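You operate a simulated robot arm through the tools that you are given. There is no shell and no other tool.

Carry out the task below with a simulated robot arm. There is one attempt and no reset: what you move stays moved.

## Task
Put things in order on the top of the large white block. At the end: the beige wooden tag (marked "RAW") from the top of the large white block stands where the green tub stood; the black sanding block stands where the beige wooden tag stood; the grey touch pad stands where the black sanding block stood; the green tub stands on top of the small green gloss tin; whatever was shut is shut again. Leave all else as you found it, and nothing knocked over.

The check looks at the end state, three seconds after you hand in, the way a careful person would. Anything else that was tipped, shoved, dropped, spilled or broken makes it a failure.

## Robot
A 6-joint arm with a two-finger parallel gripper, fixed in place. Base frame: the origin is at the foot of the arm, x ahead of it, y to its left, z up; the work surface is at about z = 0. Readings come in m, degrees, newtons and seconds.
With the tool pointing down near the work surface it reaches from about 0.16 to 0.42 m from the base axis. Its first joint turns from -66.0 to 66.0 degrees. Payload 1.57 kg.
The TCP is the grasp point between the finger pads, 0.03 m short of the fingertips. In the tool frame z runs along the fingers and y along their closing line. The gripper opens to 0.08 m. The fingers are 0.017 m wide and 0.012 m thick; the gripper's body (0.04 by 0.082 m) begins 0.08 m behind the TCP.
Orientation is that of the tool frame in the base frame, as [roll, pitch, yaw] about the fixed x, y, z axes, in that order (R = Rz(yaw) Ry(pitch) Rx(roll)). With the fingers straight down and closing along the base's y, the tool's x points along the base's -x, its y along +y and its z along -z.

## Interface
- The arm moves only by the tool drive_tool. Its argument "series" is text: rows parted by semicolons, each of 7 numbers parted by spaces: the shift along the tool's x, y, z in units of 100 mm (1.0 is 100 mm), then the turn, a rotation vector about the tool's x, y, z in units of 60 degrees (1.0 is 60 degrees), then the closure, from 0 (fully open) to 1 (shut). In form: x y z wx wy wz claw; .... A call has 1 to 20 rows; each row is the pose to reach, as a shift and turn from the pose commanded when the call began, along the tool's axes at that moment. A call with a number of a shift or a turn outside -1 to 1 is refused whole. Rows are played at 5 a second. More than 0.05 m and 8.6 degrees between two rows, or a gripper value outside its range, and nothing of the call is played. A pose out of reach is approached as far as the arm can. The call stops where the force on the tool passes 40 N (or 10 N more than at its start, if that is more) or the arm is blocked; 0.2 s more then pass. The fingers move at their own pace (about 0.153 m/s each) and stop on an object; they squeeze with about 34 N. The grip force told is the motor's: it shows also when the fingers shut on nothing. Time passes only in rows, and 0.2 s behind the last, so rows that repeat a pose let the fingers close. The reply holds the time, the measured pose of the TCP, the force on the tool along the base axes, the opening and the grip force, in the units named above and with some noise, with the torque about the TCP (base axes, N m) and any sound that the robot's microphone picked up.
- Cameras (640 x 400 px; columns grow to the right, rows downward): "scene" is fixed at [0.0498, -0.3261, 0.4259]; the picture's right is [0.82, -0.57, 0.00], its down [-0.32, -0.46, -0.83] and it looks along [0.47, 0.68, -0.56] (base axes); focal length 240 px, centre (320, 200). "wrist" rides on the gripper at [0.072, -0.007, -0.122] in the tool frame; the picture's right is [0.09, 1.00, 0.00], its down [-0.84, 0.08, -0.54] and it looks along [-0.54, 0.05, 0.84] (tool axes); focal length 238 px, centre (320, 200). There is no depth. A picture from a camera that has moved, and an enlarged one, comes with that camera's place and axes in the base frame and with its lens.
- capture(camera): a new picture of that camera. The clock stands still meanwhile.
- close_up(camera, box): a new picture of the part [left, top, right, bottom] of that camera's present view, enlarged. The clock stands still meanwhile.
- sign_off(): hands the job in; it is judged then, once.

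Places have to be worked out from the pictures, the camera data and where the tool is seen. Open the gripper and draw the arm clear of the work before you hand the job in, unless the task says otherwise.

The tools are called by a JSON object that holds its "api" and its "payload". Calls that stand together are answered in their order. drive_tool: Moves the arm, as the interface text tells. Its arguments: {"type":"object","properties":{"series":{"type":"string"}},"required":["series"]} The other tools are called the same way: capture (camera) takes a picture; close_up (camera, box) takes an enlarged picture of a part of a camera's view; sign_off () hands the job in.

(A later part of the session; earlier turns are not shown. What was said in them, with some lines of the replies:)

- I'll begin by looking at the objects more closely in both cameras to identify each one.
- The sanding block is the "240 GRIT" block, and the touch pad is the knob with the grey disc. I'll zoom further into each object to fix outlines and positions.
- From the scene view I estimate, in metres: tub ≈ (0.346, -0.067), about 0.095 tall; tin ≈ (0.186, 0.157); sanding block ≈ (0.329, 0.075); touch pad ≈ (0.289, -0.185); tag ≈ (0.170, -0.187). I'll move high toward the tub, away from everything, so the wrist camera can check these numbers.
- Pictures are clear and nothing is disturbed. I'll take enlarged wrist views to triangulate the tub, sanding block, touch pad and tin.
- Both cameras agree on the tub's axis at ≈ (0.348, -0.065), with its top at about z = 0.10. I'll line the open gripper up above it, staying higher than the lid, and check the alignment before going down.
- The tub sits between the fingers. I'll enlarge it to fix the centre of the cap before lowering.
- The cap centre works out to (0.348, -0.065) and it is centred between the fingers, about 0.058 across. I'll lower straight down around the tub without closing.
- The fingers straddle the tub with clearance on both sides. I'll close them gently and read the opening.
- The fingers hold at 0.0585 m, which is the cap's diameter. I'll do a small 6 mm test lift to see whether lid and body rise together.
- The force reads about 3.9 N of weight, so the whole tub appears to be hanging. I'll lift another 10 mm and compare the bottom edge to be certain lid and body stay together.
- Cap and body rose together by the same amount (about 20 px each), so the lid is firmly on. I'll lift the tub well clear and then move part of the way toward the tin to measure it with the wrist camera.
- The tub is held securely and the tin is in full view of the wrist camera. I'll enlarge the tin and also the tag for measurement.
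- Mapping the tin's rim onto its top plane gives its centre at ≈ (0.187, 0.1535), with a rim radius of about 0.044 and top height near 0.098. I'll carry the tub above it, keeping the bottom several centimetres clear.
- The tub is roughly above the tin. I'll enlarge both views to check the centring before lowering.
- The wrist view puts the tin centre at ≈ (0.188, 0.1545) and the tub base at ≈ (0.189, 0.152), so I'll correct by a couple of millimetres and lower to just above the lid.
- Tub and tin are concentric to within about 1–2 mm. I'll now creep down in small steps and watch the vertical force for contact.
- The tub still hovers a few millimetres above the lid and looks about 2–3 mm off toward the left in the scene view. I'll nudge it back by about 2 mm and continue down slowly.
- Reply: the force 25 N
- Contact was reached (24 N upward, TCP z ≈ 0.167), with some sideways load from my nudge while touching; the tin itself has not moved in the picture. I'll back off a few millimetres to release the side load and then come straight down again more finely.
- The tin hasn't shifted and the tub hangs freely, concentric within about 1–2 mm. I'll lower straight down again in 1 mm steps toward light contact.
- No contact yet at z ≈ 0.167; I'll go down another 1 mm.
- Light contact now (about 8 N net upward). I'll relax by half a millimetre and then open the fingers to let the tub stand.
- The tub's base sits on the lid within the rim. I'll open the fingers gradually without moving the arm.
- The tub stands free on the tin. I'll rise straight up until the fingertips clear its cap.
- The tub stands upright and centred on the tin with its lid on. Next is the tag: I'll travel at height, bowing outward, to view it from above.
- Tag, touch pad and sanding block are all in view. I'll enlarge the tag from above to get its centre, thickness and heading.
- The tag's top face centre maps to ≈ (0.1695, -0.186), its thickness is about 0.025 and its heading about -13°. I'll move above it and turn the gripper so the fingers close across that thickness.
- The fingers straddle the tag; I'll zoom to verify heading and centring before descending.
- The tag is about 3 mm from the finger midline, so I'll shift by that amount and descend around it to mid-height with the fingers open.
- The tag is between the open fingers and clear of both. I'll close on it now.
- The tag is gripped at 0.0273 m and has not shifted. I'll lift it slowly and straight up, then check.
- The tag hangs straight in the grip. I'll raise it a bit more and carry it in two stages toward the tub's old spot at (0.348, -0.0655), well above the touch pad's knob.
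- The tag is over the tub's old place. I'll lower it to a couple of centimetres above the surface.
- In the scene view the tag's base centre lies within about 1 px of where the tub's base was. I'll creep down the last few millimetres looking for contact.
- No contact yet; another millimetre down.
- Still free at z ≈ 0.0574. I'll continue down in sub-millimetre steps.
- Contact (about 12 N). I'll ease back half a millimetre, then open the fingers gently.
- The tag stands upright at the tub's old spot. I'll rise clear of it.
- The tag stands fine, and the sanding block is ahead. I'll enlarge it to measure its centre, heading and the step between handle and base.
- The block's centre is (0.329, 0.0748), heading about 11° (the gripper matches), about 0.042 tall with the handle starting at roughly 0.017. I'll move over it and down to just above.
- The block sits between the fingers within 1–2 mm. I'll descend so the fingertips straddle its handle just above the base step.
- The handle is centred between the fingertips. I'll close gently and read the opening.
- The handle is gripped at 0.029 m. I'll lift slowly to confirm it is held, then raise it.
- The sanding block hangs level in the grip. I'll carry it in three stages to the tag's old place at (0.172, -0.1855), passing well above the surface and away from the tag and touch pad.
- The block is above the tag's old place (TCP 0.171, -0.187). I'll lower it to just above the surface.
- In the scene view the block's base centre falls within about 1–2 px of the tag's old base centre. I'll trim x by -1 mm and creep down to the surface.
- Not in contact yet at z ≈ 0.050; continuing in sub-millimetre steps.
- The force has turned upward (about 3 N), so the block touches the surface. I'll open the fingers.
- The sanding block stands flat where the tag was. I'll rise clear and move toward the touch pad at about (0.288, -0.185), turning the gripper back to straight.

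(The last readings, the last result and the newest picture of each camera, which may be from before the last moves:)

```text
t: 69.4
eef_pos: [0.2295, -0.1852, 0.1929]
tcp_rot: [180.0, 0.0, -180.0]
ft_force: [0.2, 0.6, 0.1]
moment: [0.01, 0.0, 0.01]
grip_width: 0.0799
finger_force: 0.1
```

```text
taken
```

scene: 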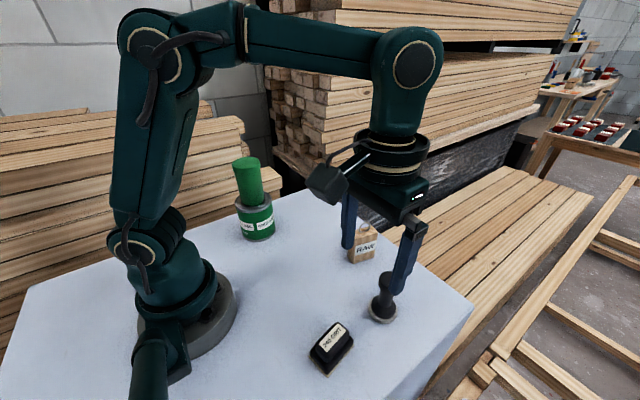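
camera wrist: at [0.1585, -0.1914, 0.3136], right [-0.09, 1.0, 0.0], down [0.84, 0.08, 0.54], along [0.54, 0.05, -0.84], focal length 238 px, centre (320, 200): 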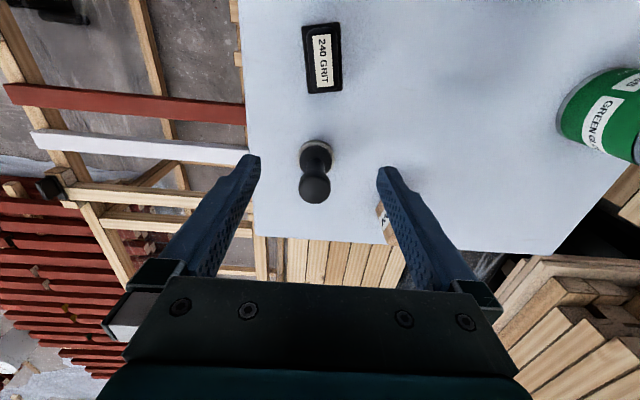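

Everything placed so far stands properly. I'll zoom on the touch pad and the sanding block to measure both.

{"api": "close_up", "payload": {"camera": "wrist", "box": [270, 125, 370, 215]}}

{"api": "close_up", "payload": {"camera": "wrist", "box": [280, 10, 370, 105]}}

{"api": "close_up", "payload": {"camera": "scene", "box": [290, 295, 370, 375]}}

```text
4.44 times, centred on (320, 170) of wrist
camera zoom: at [0.1585, -0.1914, 0.3136], right [-0.09, 1.0, 0.0], down [0.84, 0.08, 0.54], along [0.54, 0.05, -0.84], focal length 1059 px, centre (320, 333)
```

zoom: 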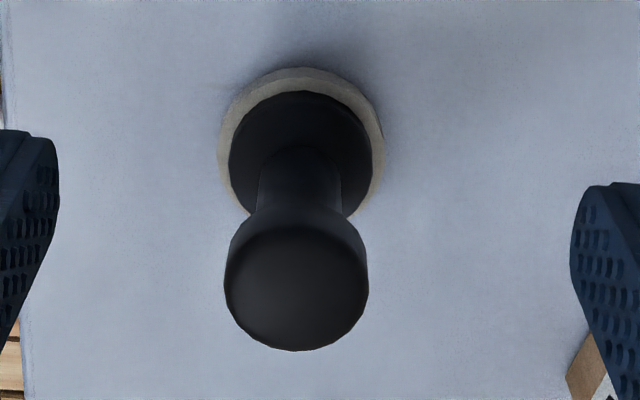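

```text
4.21 times, centred on (325, 58) of wrist
camera zoom: at [0.1585, -0.1914, 0.3136], right [-0.09, 1.0, 0.0], down [0.84, 0.08, 0.54], along [0.54, 0.05, -0.84], focal length 1004 px, centre (299, 800)
```

zoom: 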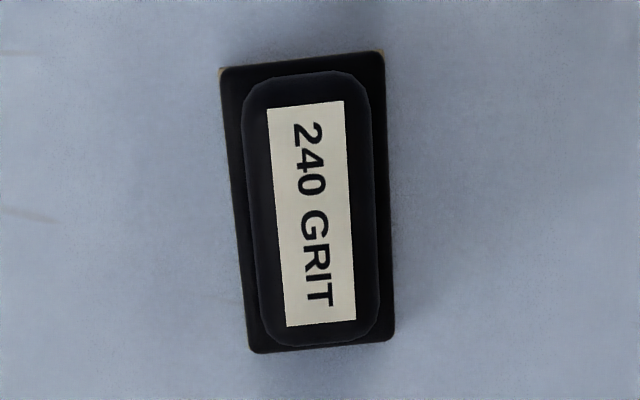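

```text
5.00 times, centred on (330, 335) of scene
camera zoom: at [0.0498, -0.3261, 0.4259], right [0.82, -0.57, 0.0], down [-0.32, -0.46, -0.83], along [0.47, 0.68, -0.56], focal length 1203 px, centre (270, -475)
```

zoom: 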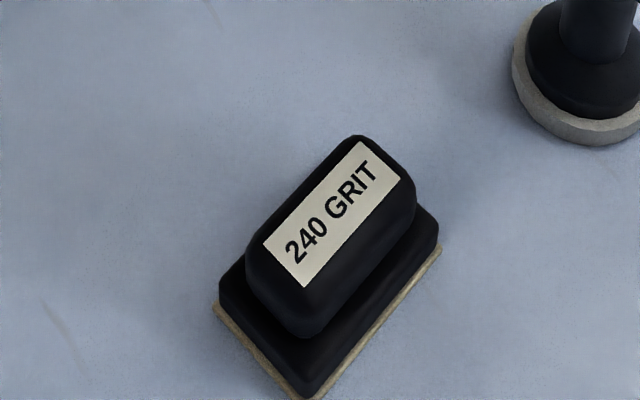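

The sanding block's base centre matches the tag's old one to about 1 mm. The touch pad's axis is at ≈ (0.288, -0.1855) with its knob top near z = 0.097; I'll move above it.

{"api": "drive_tool", "payload": {"series": "-0.15 0 0 0 0 0 0; -0.3 0 0 0 0 0 0; -0.45 0 0.1 0 0 0 0; -0.585 -0.003 0.2 0 0 0 0; -0.585 -0.003 0.3 0 0 0 0; -0.585 -0.003 0.38 0 0 0 0; -0.585 -0.003 0.38 0 0 0 0"}}

{"api": "capture", "payload": {"camera": "wrist"}}

{"api": "close_up", "payload": {"camera": "wrist", "box": [230, 80, 410, 220]}}

{"api": "close_up", "payload": {"camera": "scene", "box": [330, 210, 450, 330]}}

```text
t: 71.0
eef_pos: [0.2886, -0.1867, 0.1521]
tcp_rot: [180.0, 0.1, -180.0]
ft_force: [0.0, -0.1, -0.5]
moment: [-0.01, -0.02, -0.02]
grip_width: 0.08
finger_force: 0.1
```

```text
taken
camera wrist: at [0.2164, -0.1927, 0.273], right [-0.09, 1.0, 0.0], down [0.84, 0.08, 0.54], along [0.54, 0.05, -0.84], focal length 238 px, centre (320, 200)
```

wrist: 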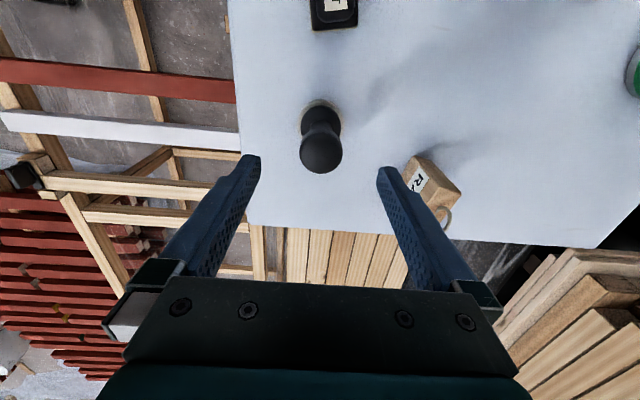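

```text
2.86 times, centred on (320, 150) of wrist
camera zoom: at [0.2164, -0.1927, 0.273], right [-0.09, 1.0, 0.0], down [0.84, 0.08, 0.54], along [0.54, 0.05, -0.84], focal length 681 px, centre (320, 343)
```

zoom: 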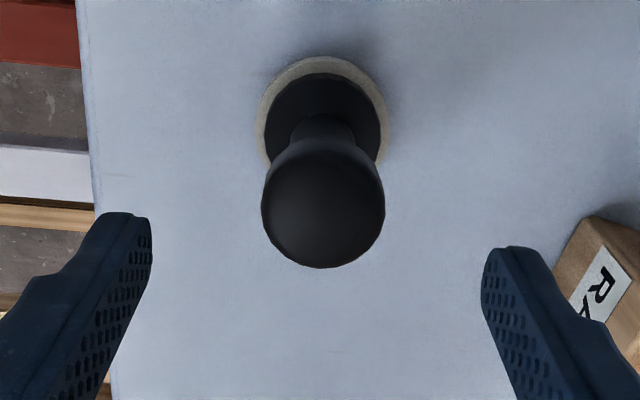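

```text
3.33 times, centred on (390, 270) of scene
camera zoom: at [0.0498, -0.3261, 0.4259], right [0.82, -0.57, 0.0], down [-0.32, -0.46, -0.83], along [0.47, 0.68, -0.56], focal length 802 px, centre (87, -33)
```

zoom: 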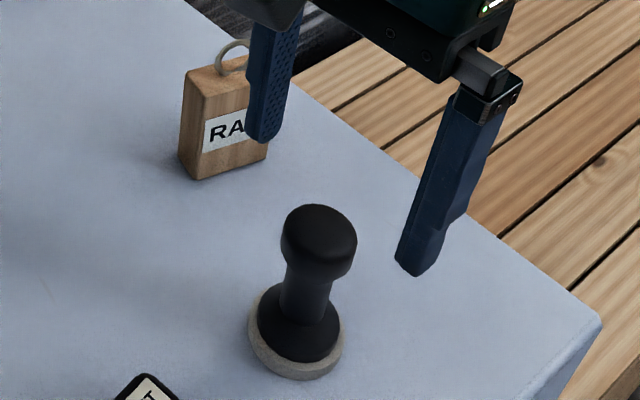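

The knob is centred between the fingers within about 1 mm. I'll descend so the pads sit at the knob's height, fingertips staying above the flared base.

{"api": "drive_tool", "payload": {"series": "-0.01 0.01 0.1 0 0 0 0; -0.01 0.01 0.25 0 0 0 0; -0.01 0.01 0.4 0 0 0 0; -0.01 0.01 0.55 0 0 0 0; -0.01 0.01 0.67 0 0 0 0; -0.01 0.01 0.67 0 0 0 0"}}

{"api": "close_up", "payload": {"camera": "wrist", "box": [230, 80, 410, 280]}}

{"api": "close_up", "payload": {"camera": "scene", "box": [330, 230, 440, 330]}}

```text
t: 72.4
eef_pos: [0.2906, -0.1863, 0.0851]
tcp_rot: [180.0, 0.1, -179.9]
ft_force: [0.3, -0.7, 0.2]
moment: [0.02, -0.02, 0.01]
grip_width: 0.0799
finger_force: 0.0
```

```text
2.00 times, centred on (320, 180) of wrist
camera zoom: at [0.2185, -0.1923, 0.207], right [-0.09, 1.0, 0.0], down [0.84, 0.08, 0.54], along [0.54, 0.05, -0.84], focal length 477 px, centre (320, 240)
```

zoom: 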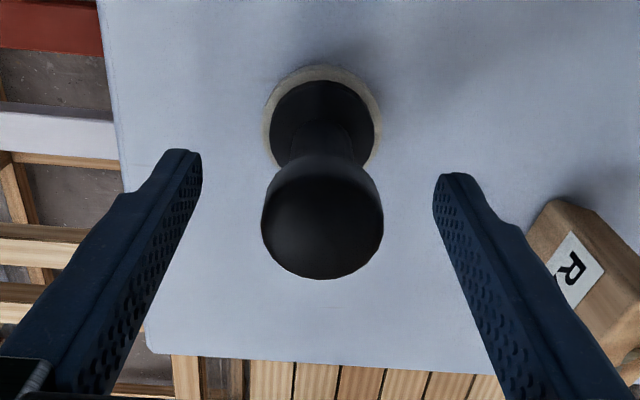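

```text
4.00 times, centred on (385, 280) of scene
camera zoom: at [0.0498, -0.3261, 0.4259], right [0.82, -0.57, 0.0], down [-0.32, -0.46, -0.83], along [0.47, 0.68, -0.56], focal length 962 px, centre (60, -120)
```

zoom: 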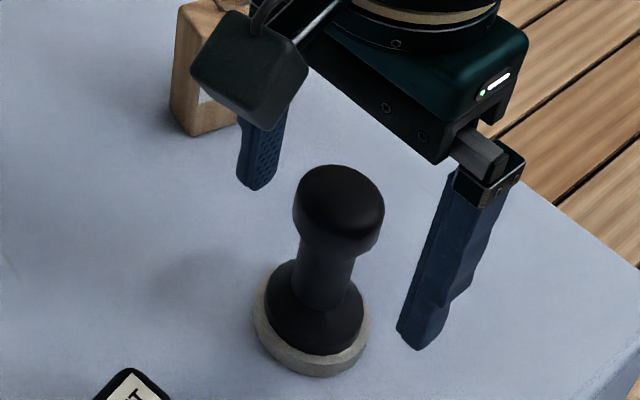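

The knob is well centred. I'll close slowly near contact so the pad isn't nudged.

{"api": "drive_tool", "payload": {"series": "0 0 0 0 0 0 0.25; 0 0 0 0 0 0 0.4; 0 0 0 0 0 0 0.47; 0 0 0 0 0 0 0.51; 0 0 0 0 0 0 0.54; 0 0 0 0 0 0 0.57; 0 0 0 0 0 0 0.6; 0 0 0 0 0 0 0.65; 0 0 0 0 0 0 0.75; 0 0 0 0 0 0 0.85; 0 0 0 0 0 0 0.85"}}

{"api": "close_up", "payload": {"camera": "wrist", "box": [230, 80, 410, 280]}}

{"api": "close_up", "payload": {"camera": "scene", "box": [330, 230, 440, 330]}}

```text
t: 74.8
eef_pos: [0.2907, -0.1854, 0.0855]
tcp_rot: [-180.0, 0.0, 180.0]
ft_force: [-0.1, 0.8, -1.1]
moment: [0.0, -0.02, -0.03]
grip_width: 0.0348
finger_force: 34.0
```

```text
2.00 times, centred on (320, 180) of wrist
camera zoom: at [0.2186, -0.1923, 0.2072], right [-0.09, 1.0, 0.0], down [0.84, 0.08, 0.54], along [0.54, 0.05, -0.84], focal length 477 px, centre (320, 240)
```

zoom: 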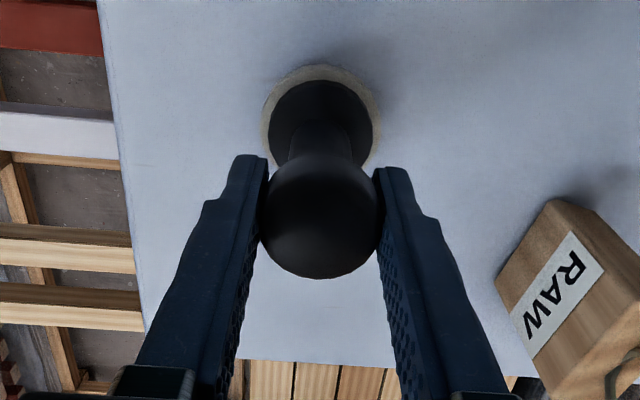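

```text
4.00 times, centred on (385, 280) of scene
camera zoom: at [0.0498, -0.3261, 0.4259], right [0.82, -0.57, 0.0], down [-0.32, -0.46, -0.83], along [0.47, 0.68, -0.56], focal length 962 px, centre (60, -120)
```

zoom: 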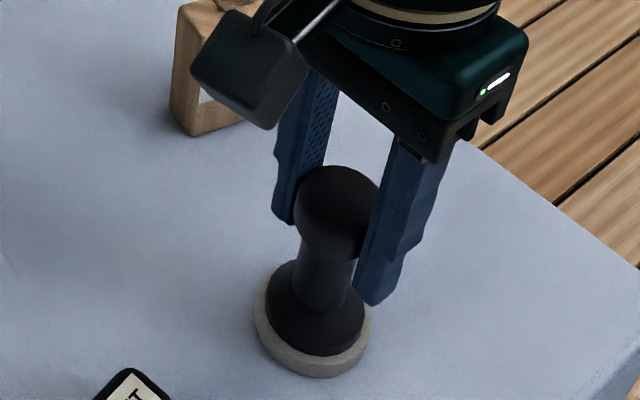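

The touch pad is gripped by its knob (0.035 m) and hasn't shifted. I'll lift it straight up, well above the tag's ring height.

{"api": "drive_tool", "payload": {"series": "0 0 -0.03 0 0 0 0.85; 0 0 -0.08 0 0 0 0.85; 0 0 -0.2 0 0 0 0.85; 0 0 -0.35 0 0 0 0.85; 0 0 -0.5 0 0 0 0.85; 0 0 -0.65 0 0 0 0.85; 0 0 -0.8 0 0 0 0.85; 0 0 -1.0 0 0 0 0.85; 0 0 -1.0 0 0 0 0.85"}}

{"api": "drive_tool", "payload": {"series": "0.05 0 -0.15 0 0 0 0.85; 0.12 0 -0.3 0 0 0 0.85; 0.2 0.05 -0.42 0 0 0 0.85; 0.3 0.15 -0.42 0 0 0 0.85; 0.3 0.15 -0.42 0 0 0 0.85"}}

{"api": "capture", "payload": {"camera": "scene"}}

{"api": "capture", "payload": {"camera": "wrist"}}

```text
t: 76.8
eef_pos: [0.2889, -0.1857, 0.1848]
tcp_rot: [180.0, 0.1, -180.0]
ft_force: [0.9, -0.6, -1.1]
moment: [0.01, 0.01, 0.0]
grip_width: 0.0345
finger_force: 34.4
```

```text
t: 78.0
eef_pos: [0.2615, -0.1711, 0.2264]
tcp_rot: [180.0, 0.0, 180.0]
ft_force: [-0.5, 0.2, -0.6]
moment: [0.01, 0.01, -0.04]
grip_width: 0.0348
finger_force: 33.9
```

```text
taken
```

scene: 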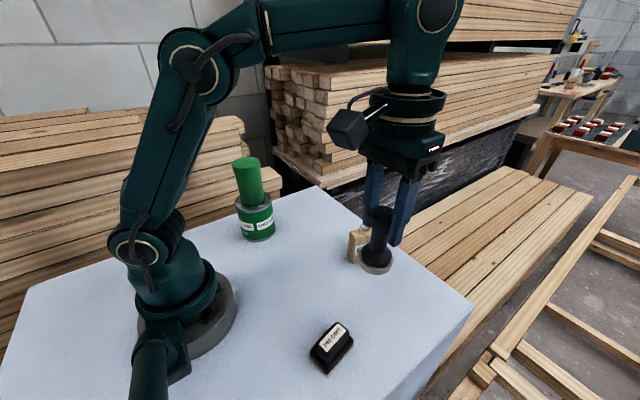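

```text
taken
camera wrist: at [0.1886, -0.1775, 0.3486], right [-0.09, 1.0, 0.0], down [0.84, 0.08, 0.54], along [0.54, 0.05, -0.84], focal length 238 px, centre (320, 200)
```

wrist: 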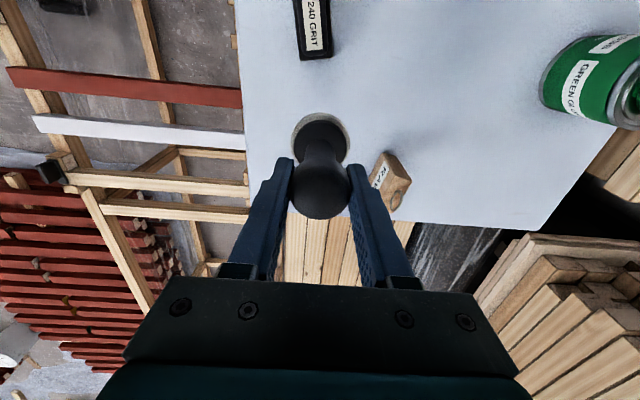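

The pad hangs upright and clear. I'll swing it past the tag on the inner side in stages toward the sanding block's old place at (0.329, 0.0748).

{"api": "drive_tool", "payload": {"series": "0 0.1 0 0 0 0 0.85; 0 0.25 0 0 0 0 0.85; 0 0.4 0 0 0 0 0.85; 0 0.55 0 0 0 0 0.85; 0 0.7 0 0 0 0 0.85; 0 0.85 0 0 0 0 0.85; 0 1.0 0 0 0 0 0.85"}}

{"api": "drive_tool", "payload": {"series": "0 0.15 0 0 0 0 0.85; 0 0.3 0 0 0 0 0.85; 0 0.45 0 0 0 0 0.85; 0 0.6 0 0 0 0 0.85; 0 0.75 0 0 0 0 0.85; 0 0.9 0 0 0 0 0.85; 0 1.0 0 0 0 0 0.85"}}

{"api": "drive_tool", "payload": {"series": "-0.12 0.08 0 0 0 0 0.85; -0.25 0.17 0 0 0 0 0.85; -0.38 0.26 0 0 0 0 0.85; -0.52 0.36 0 0 0 0 0.85; -0.63 0.44 0 0 0 0 0.85; -0.675 0.459 0 0 0 0 0.85; -0.675 0.459 0 0 0 0 0.85"}}

{"api": "capture", "payload": {"camera": "scene"}}

{"api": "capture", "payload": {"camera": "wrist"}}

```text
t: 79.6
eef_pos: [0.2607, -0.0691, 0.2275]
tcp_rot: [-180.0, 0.0, 180.0]
ft_force: [-0.3, -0.2, -2.1]
moment: [-0.03, 0.0, 0.04]
grip_width: 0.0347
finger_force: 33.5
```

```text
t: 81.2
eef_pos: [0.2605, 0.0306, 0.2278]
tcp_rot: [-179.9, 0.1, 180.0]
ft_force: [-0.3, -0.3, -0.7]
moment: [0.0, -0.04, 0.0]
grip_width: 0.0346
finger_force: 34.3
```

```text
t: 82.8
eef_pos: [0.327, 0.0763, 0.2297]
tcp_rot: [180.0, 0.1, 180.0]
ft_force: [0.4, 0.1, -0.2]
moment: [-0.01, 0.04, -0.02]
grip_width: 0.0345
finger_force: 34.1
```

```text
taken
```

scene: 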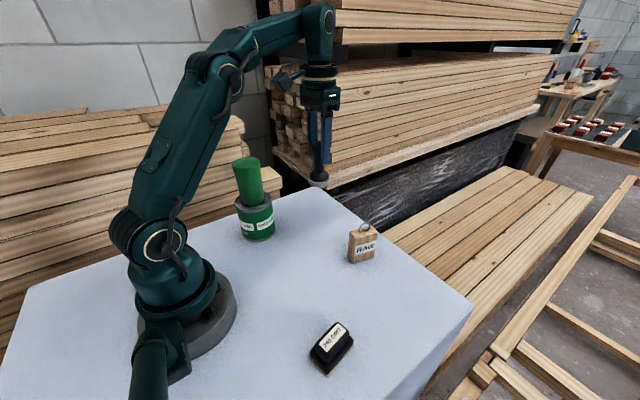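

```text
taken
camera wrist: at [0.2553, 0.069, 0.3491], right [-0.09, 1.0, 0.0], down [0.84, 0.08, 0.54], along [0.54, 0.05, -0.84], focal length 238 px, centre (320, 200)
```

wrist: 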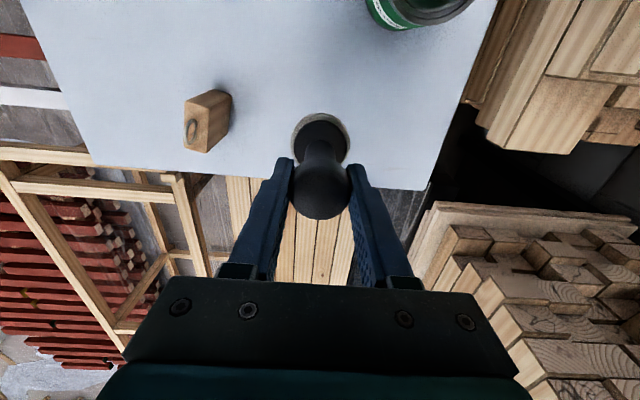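

The pad is over the target; I estimate it needs about +2 mm in x. I'll apply that while lowering to a few millimetres above the surface.

{"api": "drive_tool", "payload": {"series": "-0.018 -0.003 0.15 0 0 0 0.85; -0.018 -0.003 0.3 0 0 0 0.85; -0.018 -0.003 0.45 0 0 0 0.85; -0.018 -0.003 0.6 0 0 0 0.85; -0.018 -0.003 0.75 0 0 0 0.85; -0.018 -0.003 0.9 0 0 0 0.85; -0.018 -0.003 1.0 0 0 0 0.85"}}

{"api": "drive_tool", "payload": {"series": "0 0 0.1 0 0 0 0.85; 0 0 0.2 0 0 0 0.85; 0 0 0.3 0 0 0 0.85; 0 0 0.37 0 0 0 0.85; 0 0 0.37 0 0 0 0.85"}}

{"api": "close_up", "payload": {"camera": "scene", "box": [280, 180, 360, 250]}}

{"api": "close_up", "payload": {"camera": "wrist", "box": [230, 80, 410, 280]}}

```text
t: 84.4
eef_pos: [0.3304, 0.0749, 0.1271]
tcp_rot: [180.0, 0.1, 180.0]
ft_force: [0.3, 0.2, -0.2]
moment: [0.0, 0.03, 0.0]
grip_width: 0.0348
finger_force: 33.8
```

```text
t: 85.6
eef_pos: [0.3279, 0.0747, 0.0909]
tcp_rot: [-180.0, 0.1, 180.0]
ft_force: [-0.4, 0.3, -0.1]
moment: [0.01, -0.01, -0.01]
grip_width: 0.0347
finger_force: 34.1
```

```text
5.71 times, centred on (320, 215) of scene
camera zoom: at [0.0498, -0.3261, 0.4259], right [0.82, -0.57, 0.0], down [-0.32, -0.46, -0.83], along [0.47, 0.68, -0.56], focal length 1374 px, centre (320, 114)
```

zoom: 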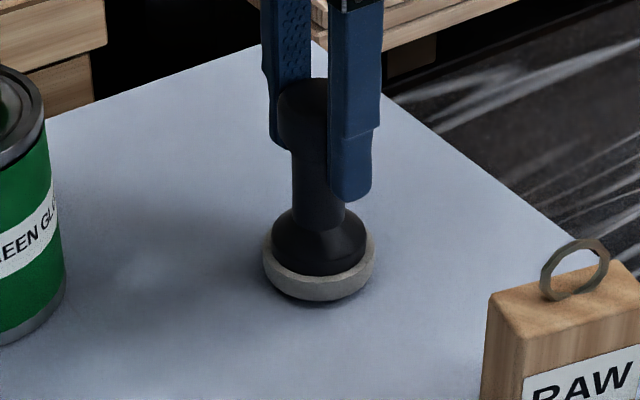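

```text
2.00 times, centred on (320, 180) of wrist
camera zoom: at [0.2567, 0.0684, 0.2119], right [-0.09, 1.0, 0.0], down [0.84, 0.08, 0.54], along [0.54, 0.05, -0.84], focal length 477 px, centre (320, 240)
```

zoom: 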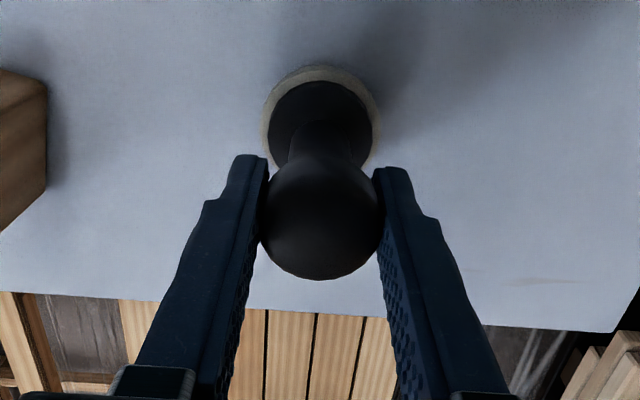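

The pad's base is within about 2 mm of where the sanding block's centre was. I'll creep down the remaining few millimetres.

{"api": "drive_tool", "payload": {"series": "0 0 0.01 0 0 0 0.85; 0 0 0.02 0 0 0 0.85; 0 0 0.03 0 0 0 0.85; 0 0 0.04 0 0 0 0.85; 0 0 0.04 0 0 0 0.85"}}

```text
t: 86.8
eef_pos: [0.3304, 0.0743, 0.0868]
tcp_rot: [-180.0, 0.1, -179.9]
ft_force: [0.0, 0.6, -0.2]
moment: [0.01, 0.01, -0.02]
grip_width: 0.0343
finger_force: 33.7
```

No contact yet; I'll continue in sub-millimetre steps.

{"api": "drive_tool", "payload": {"series": "0 0 0.004 0 0 0 0.85; 0 0 0.008 0 0 0 0.85; 0 0 0.008 0 0 0 0.85"}}

```text
t: 87.6
eef_pos: [0.3293, 0.075, 0.0861]
tcp_rot: [-179.9, 0.0, -180.0]
ft_force: [-4.6, -1.4, 16.3]
moment: [-0.15, 0.34, 0.01]
grip_width: 0.0346
finger_force: 34.2
```

Contact (16 N). I'll ease back slightly and check the load before opening.

{"api": "drive_tool", "payload": {"series": "0 0 -0.004 0 0 0 0.85; 0 0 -0.007 0 0 0 0.85; 0 0 -0.007 0 0 0 0.85"}}

```text
t: 88.4
eef_pos: [0.332, 0.0759, 0.0857]
tcp_rot: [-180.0, 0.0, 179.9]
ft_force: [0.4, -0.6, -0.3]
moment: [-0.02, -0.02, -0.01]
grip_width: 0.0345
finger_force: 33.9
```

The load is now near zero, so the pad is at or just above the surface. I'll go down 0.4 mm to seat it and open the fingers slowly.

{"api": "drive_tool", "payload": {"series": "0 0 0.004 0 0 0 0.85; 0 0 0.004 0 0 0 0.85"}}

{"api": "drive_tool", "payload": {"series": "0 0 0 0 0 0 0.57; 0 0 0 0 0 0 0.54; 0 0 0 0 0 0 0.5; 0 0 0 0 0 0 0.4; 0 0 0 0 0 0 0.2; 0 0 0 0 0 0 0; 0 0 0 0 0 0 0"}}

{"api": "close_up", "payload": {"camera": "scene", "box": [280, 180, 360, 250]}}

{"api": "close_up", "payload": {"camera": "wrist", "box": [230, 80, 410, 280]}}

```text
t: 89.0
eef_pos: [0.3301, 0.0757, 0.0857]
tcp_rot: [179.9, 0.1, 180.0]
ft_force: [0.3, -0.5, -0.4]
moment: [0.01, 0.0, 0.04]
grip_width: 0.0344
finger_force: 34.3
```

```text
t: 90.6
eef_pos: [0.3312, 0.0765, 0.0868]
tcp_rot: [-179.9, 0.1, 180.0]
ft_force: [0.9, -0.6, 0.2]
moment: [0.03, -0.03, 0.01]
grip_width: 0.08
finger_force: 0.1
```

```text
5.71 times, centred on (320, 215) of scene
camera zoom: at [0.0498, -0.3261, 0.4259], right [0.82, -0.57, 0.0], down [-0.32, -0.46, -0.83], along [0.47, 0.68, -0.56], focal length 1374 px, centre (320, 114)
```

zoom: 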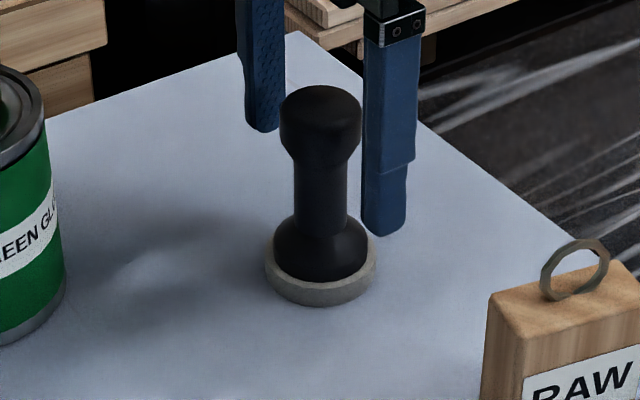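

```text
2.00 times, centred on (320, 180) of wrist
camera zoom: at [0.2582, 0.069, 0.2072], right [-0.09, 1.0, 0.0], down [0.84, 0.08, 0.54], along [0.54, 0.05, -0.84], focal length 477 px, centre (320, 240)
```

zoom: 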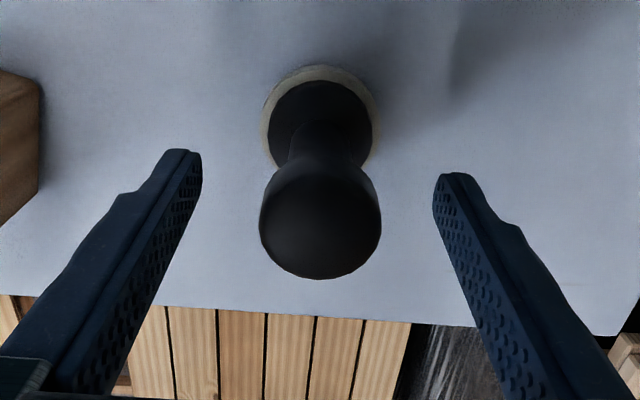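

The touch pad stands upright and its base centre matches the sanding block's old centre to about 1 mm. I'll rise clear of the knob and pull back.

{"api": "drive_tool", "payload": {"series": "0 0 -0.1 0 0 0 0; 0 0 -0.25 0 0 0 0; 0 0 -0.45 0 0 0 0; 0 0 -0.65 0 0 0 0; 0 0 -0.85 0 0 0 0; 0 0 -1.0 0 0 0 0; 0 0 -1.0 0 0 0 0"}}

{"api": "drive_tool", "payload": {"series": "0 0 -0.2 0 0 0 0; 0 0 -0.4 0 0 0 0; 0.15 -0.1 -0.6 0 0 0 0; 0.3 -0.2 -0.8 0 0 0 0; 0.5 -0.35 -0.9 0 0 0 0; 0.7 -0.5 -1.0 0 0 0 0; 0.9 -0.6 -1.0 0 0 0 0; 0.9 -0.6 -1.0 0 0 0 0"}}

{"api": "capture", "payload": {"camera": "scene"}}

{"api": "capture", "payload": {"camera": "wrist"}}

```text
t: 92.2
eef_pos: [0.3293, 0.0742, 0.1843]
tcp_rot: [180.0, 0.2, -179.9]
ft_force: [-0.2, -0.4, -1.6]
moment: [-0.01, -0.01, -0.02]
grip_width: 0.0802
finger_force: 0.1
```

```text
t: 94.0
eef_pos: [0.2374, 0.0135, 0.2861]
tcp_rot: [180.0, 0.1, 180.0]
ft_force: [0.3, -0.9, 1.3]
moment: [0.0, -0.01, 0.03]
grip_width: 0.0799
finger_force: 0.1
```

```text
taken
```

scene: 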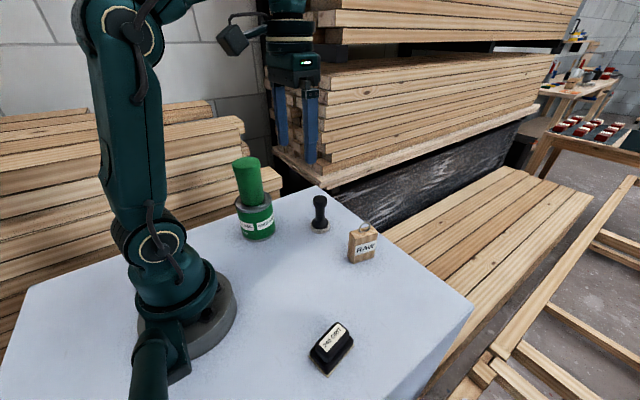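

```text
taken
camera wrist: at [0.1654, 0.0076, 0.4078], right [-0.09, 1.0, 0.0], down [0.84, 0.08, 0.54], along [0.54, 0.05, -0.84], focal length 238 px, centre (320, 200)
```

wrist: 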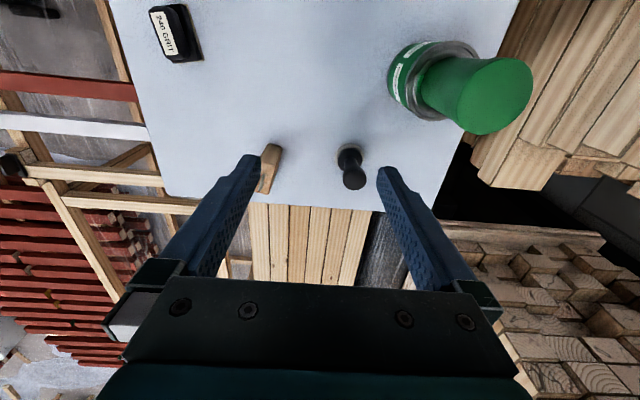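

All four objects appear in place. I'll take final close-ups of the tub on the tin and the rest to confirm everything is upright.

{"api": "close_up", "payload": {"camera": "scene", "box": [215, 140, 295, 250]}}

{"api": "close_up", "payload": {"camera": "scene", "box": [290, 180, 400, 275]}}

{"api": "close_up", "payload": {"camera": "scene", "box": [290, 295, 370, 385]}}

{"api": "close_up", "payload": {"camera": "wrist", "box": [370, 20, 550, 150]}}

```text
3.64 times, centred on (255, 195) of scene
camera zoom: at [0.0498, -0.3261, 0.4259], right [0.82, -0.57, 0.0], down [-0.32, -0.46, -0.83], along [0.47, 0.68, -0.56], focal length 875 px, centre (556, 218)
```

zoom: 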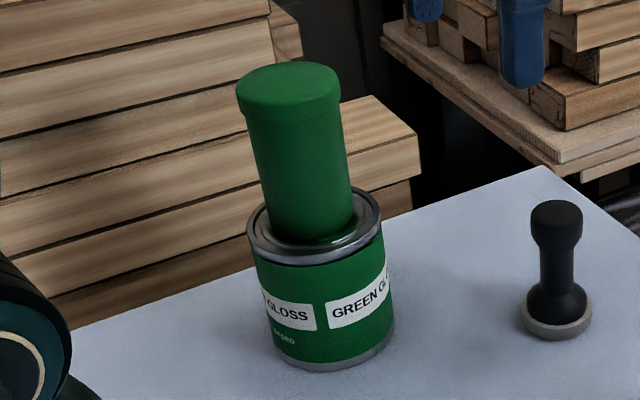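

```text
4.21 times, centred on (345, 228) of scene
camera zoom: at [0.0498, -0.3261, 0.4259], right [0.82, -0.57, 0.0], down [-0.32, -0.46, -0.83], along [0.47, 0.68, -0.56], focal length 1013 px, centre (215, 84)
```

zoom: 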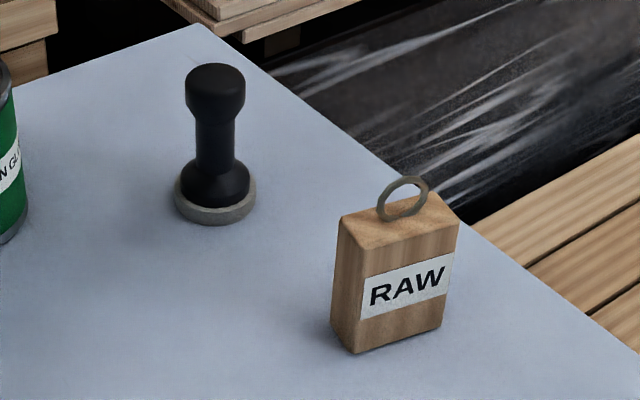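

```text
4.44 times, centred on (330, 340) of scene
camera zoom: at [0.0498, -0.3261, 0.4259], right [0.82, -0.57, 0.0], down [-0.32, -0.46, -0.83], along [0.47, 0.68, -0.56], focal length 1069 px, centre (276, -422)
```

zoom: 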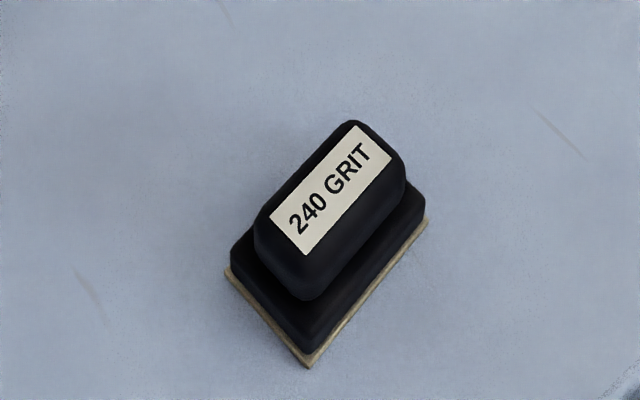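

```text
3.08 times, centred on (460, 85) of wrist
camera zoom: at [0.1654, 0.0076, 0.4078], right [-0.09, 1.0, 0.0], down [0.84, 0.08, 0.54], along [0.54, 0.05, -0.84], focal length 733 px, centre (-111, 554)
```

zoom: 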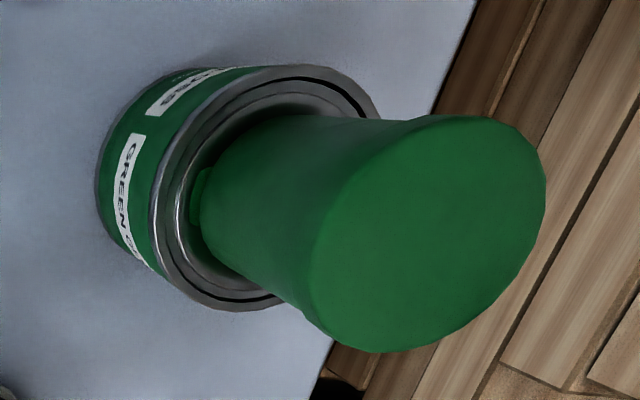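

Everything is upright and in place. The tub is on the gloss tin with its lid on, the tag is where the tub was, the sanding block is where the tag was, and the touch pad is where the sanding block was. The tin hasn't moved, and the gripper is open and drawn clear, so I'm handing in.

{"api": "sign_off", "payload": {}}

```text
The job is handed in.
```

The rearrangement is finished and handed in. In the last pictures every object was upright, and the gripper was open and clear of the work.

| Object | Where it is now | Fit, judged from the pictures |
|---|---|---|
| Beige "RAW" tag | Where the green tub stood | within about 2 mm |
| Black sanding block | Where the tag stood | within about 1–2 mm |
| Grey touch pad | Where the sanding block stood | within about 1–2 mm |
| Green tub | On top of the small green gloss tin | centred to about 2 mm, inside the rim |

- **Lids:** I gripped the tub by its cap. A small test lift showed the cap and body rising together, and its lid is still on. The tin's lid was never opened.
- **Tin:** I pressed the tub down on it with some sideways load during the first try, so I backed off and lowered it again. The tin did not visibly move.
- **Orientation:** I kept the tag and the sanding block at their original headings.
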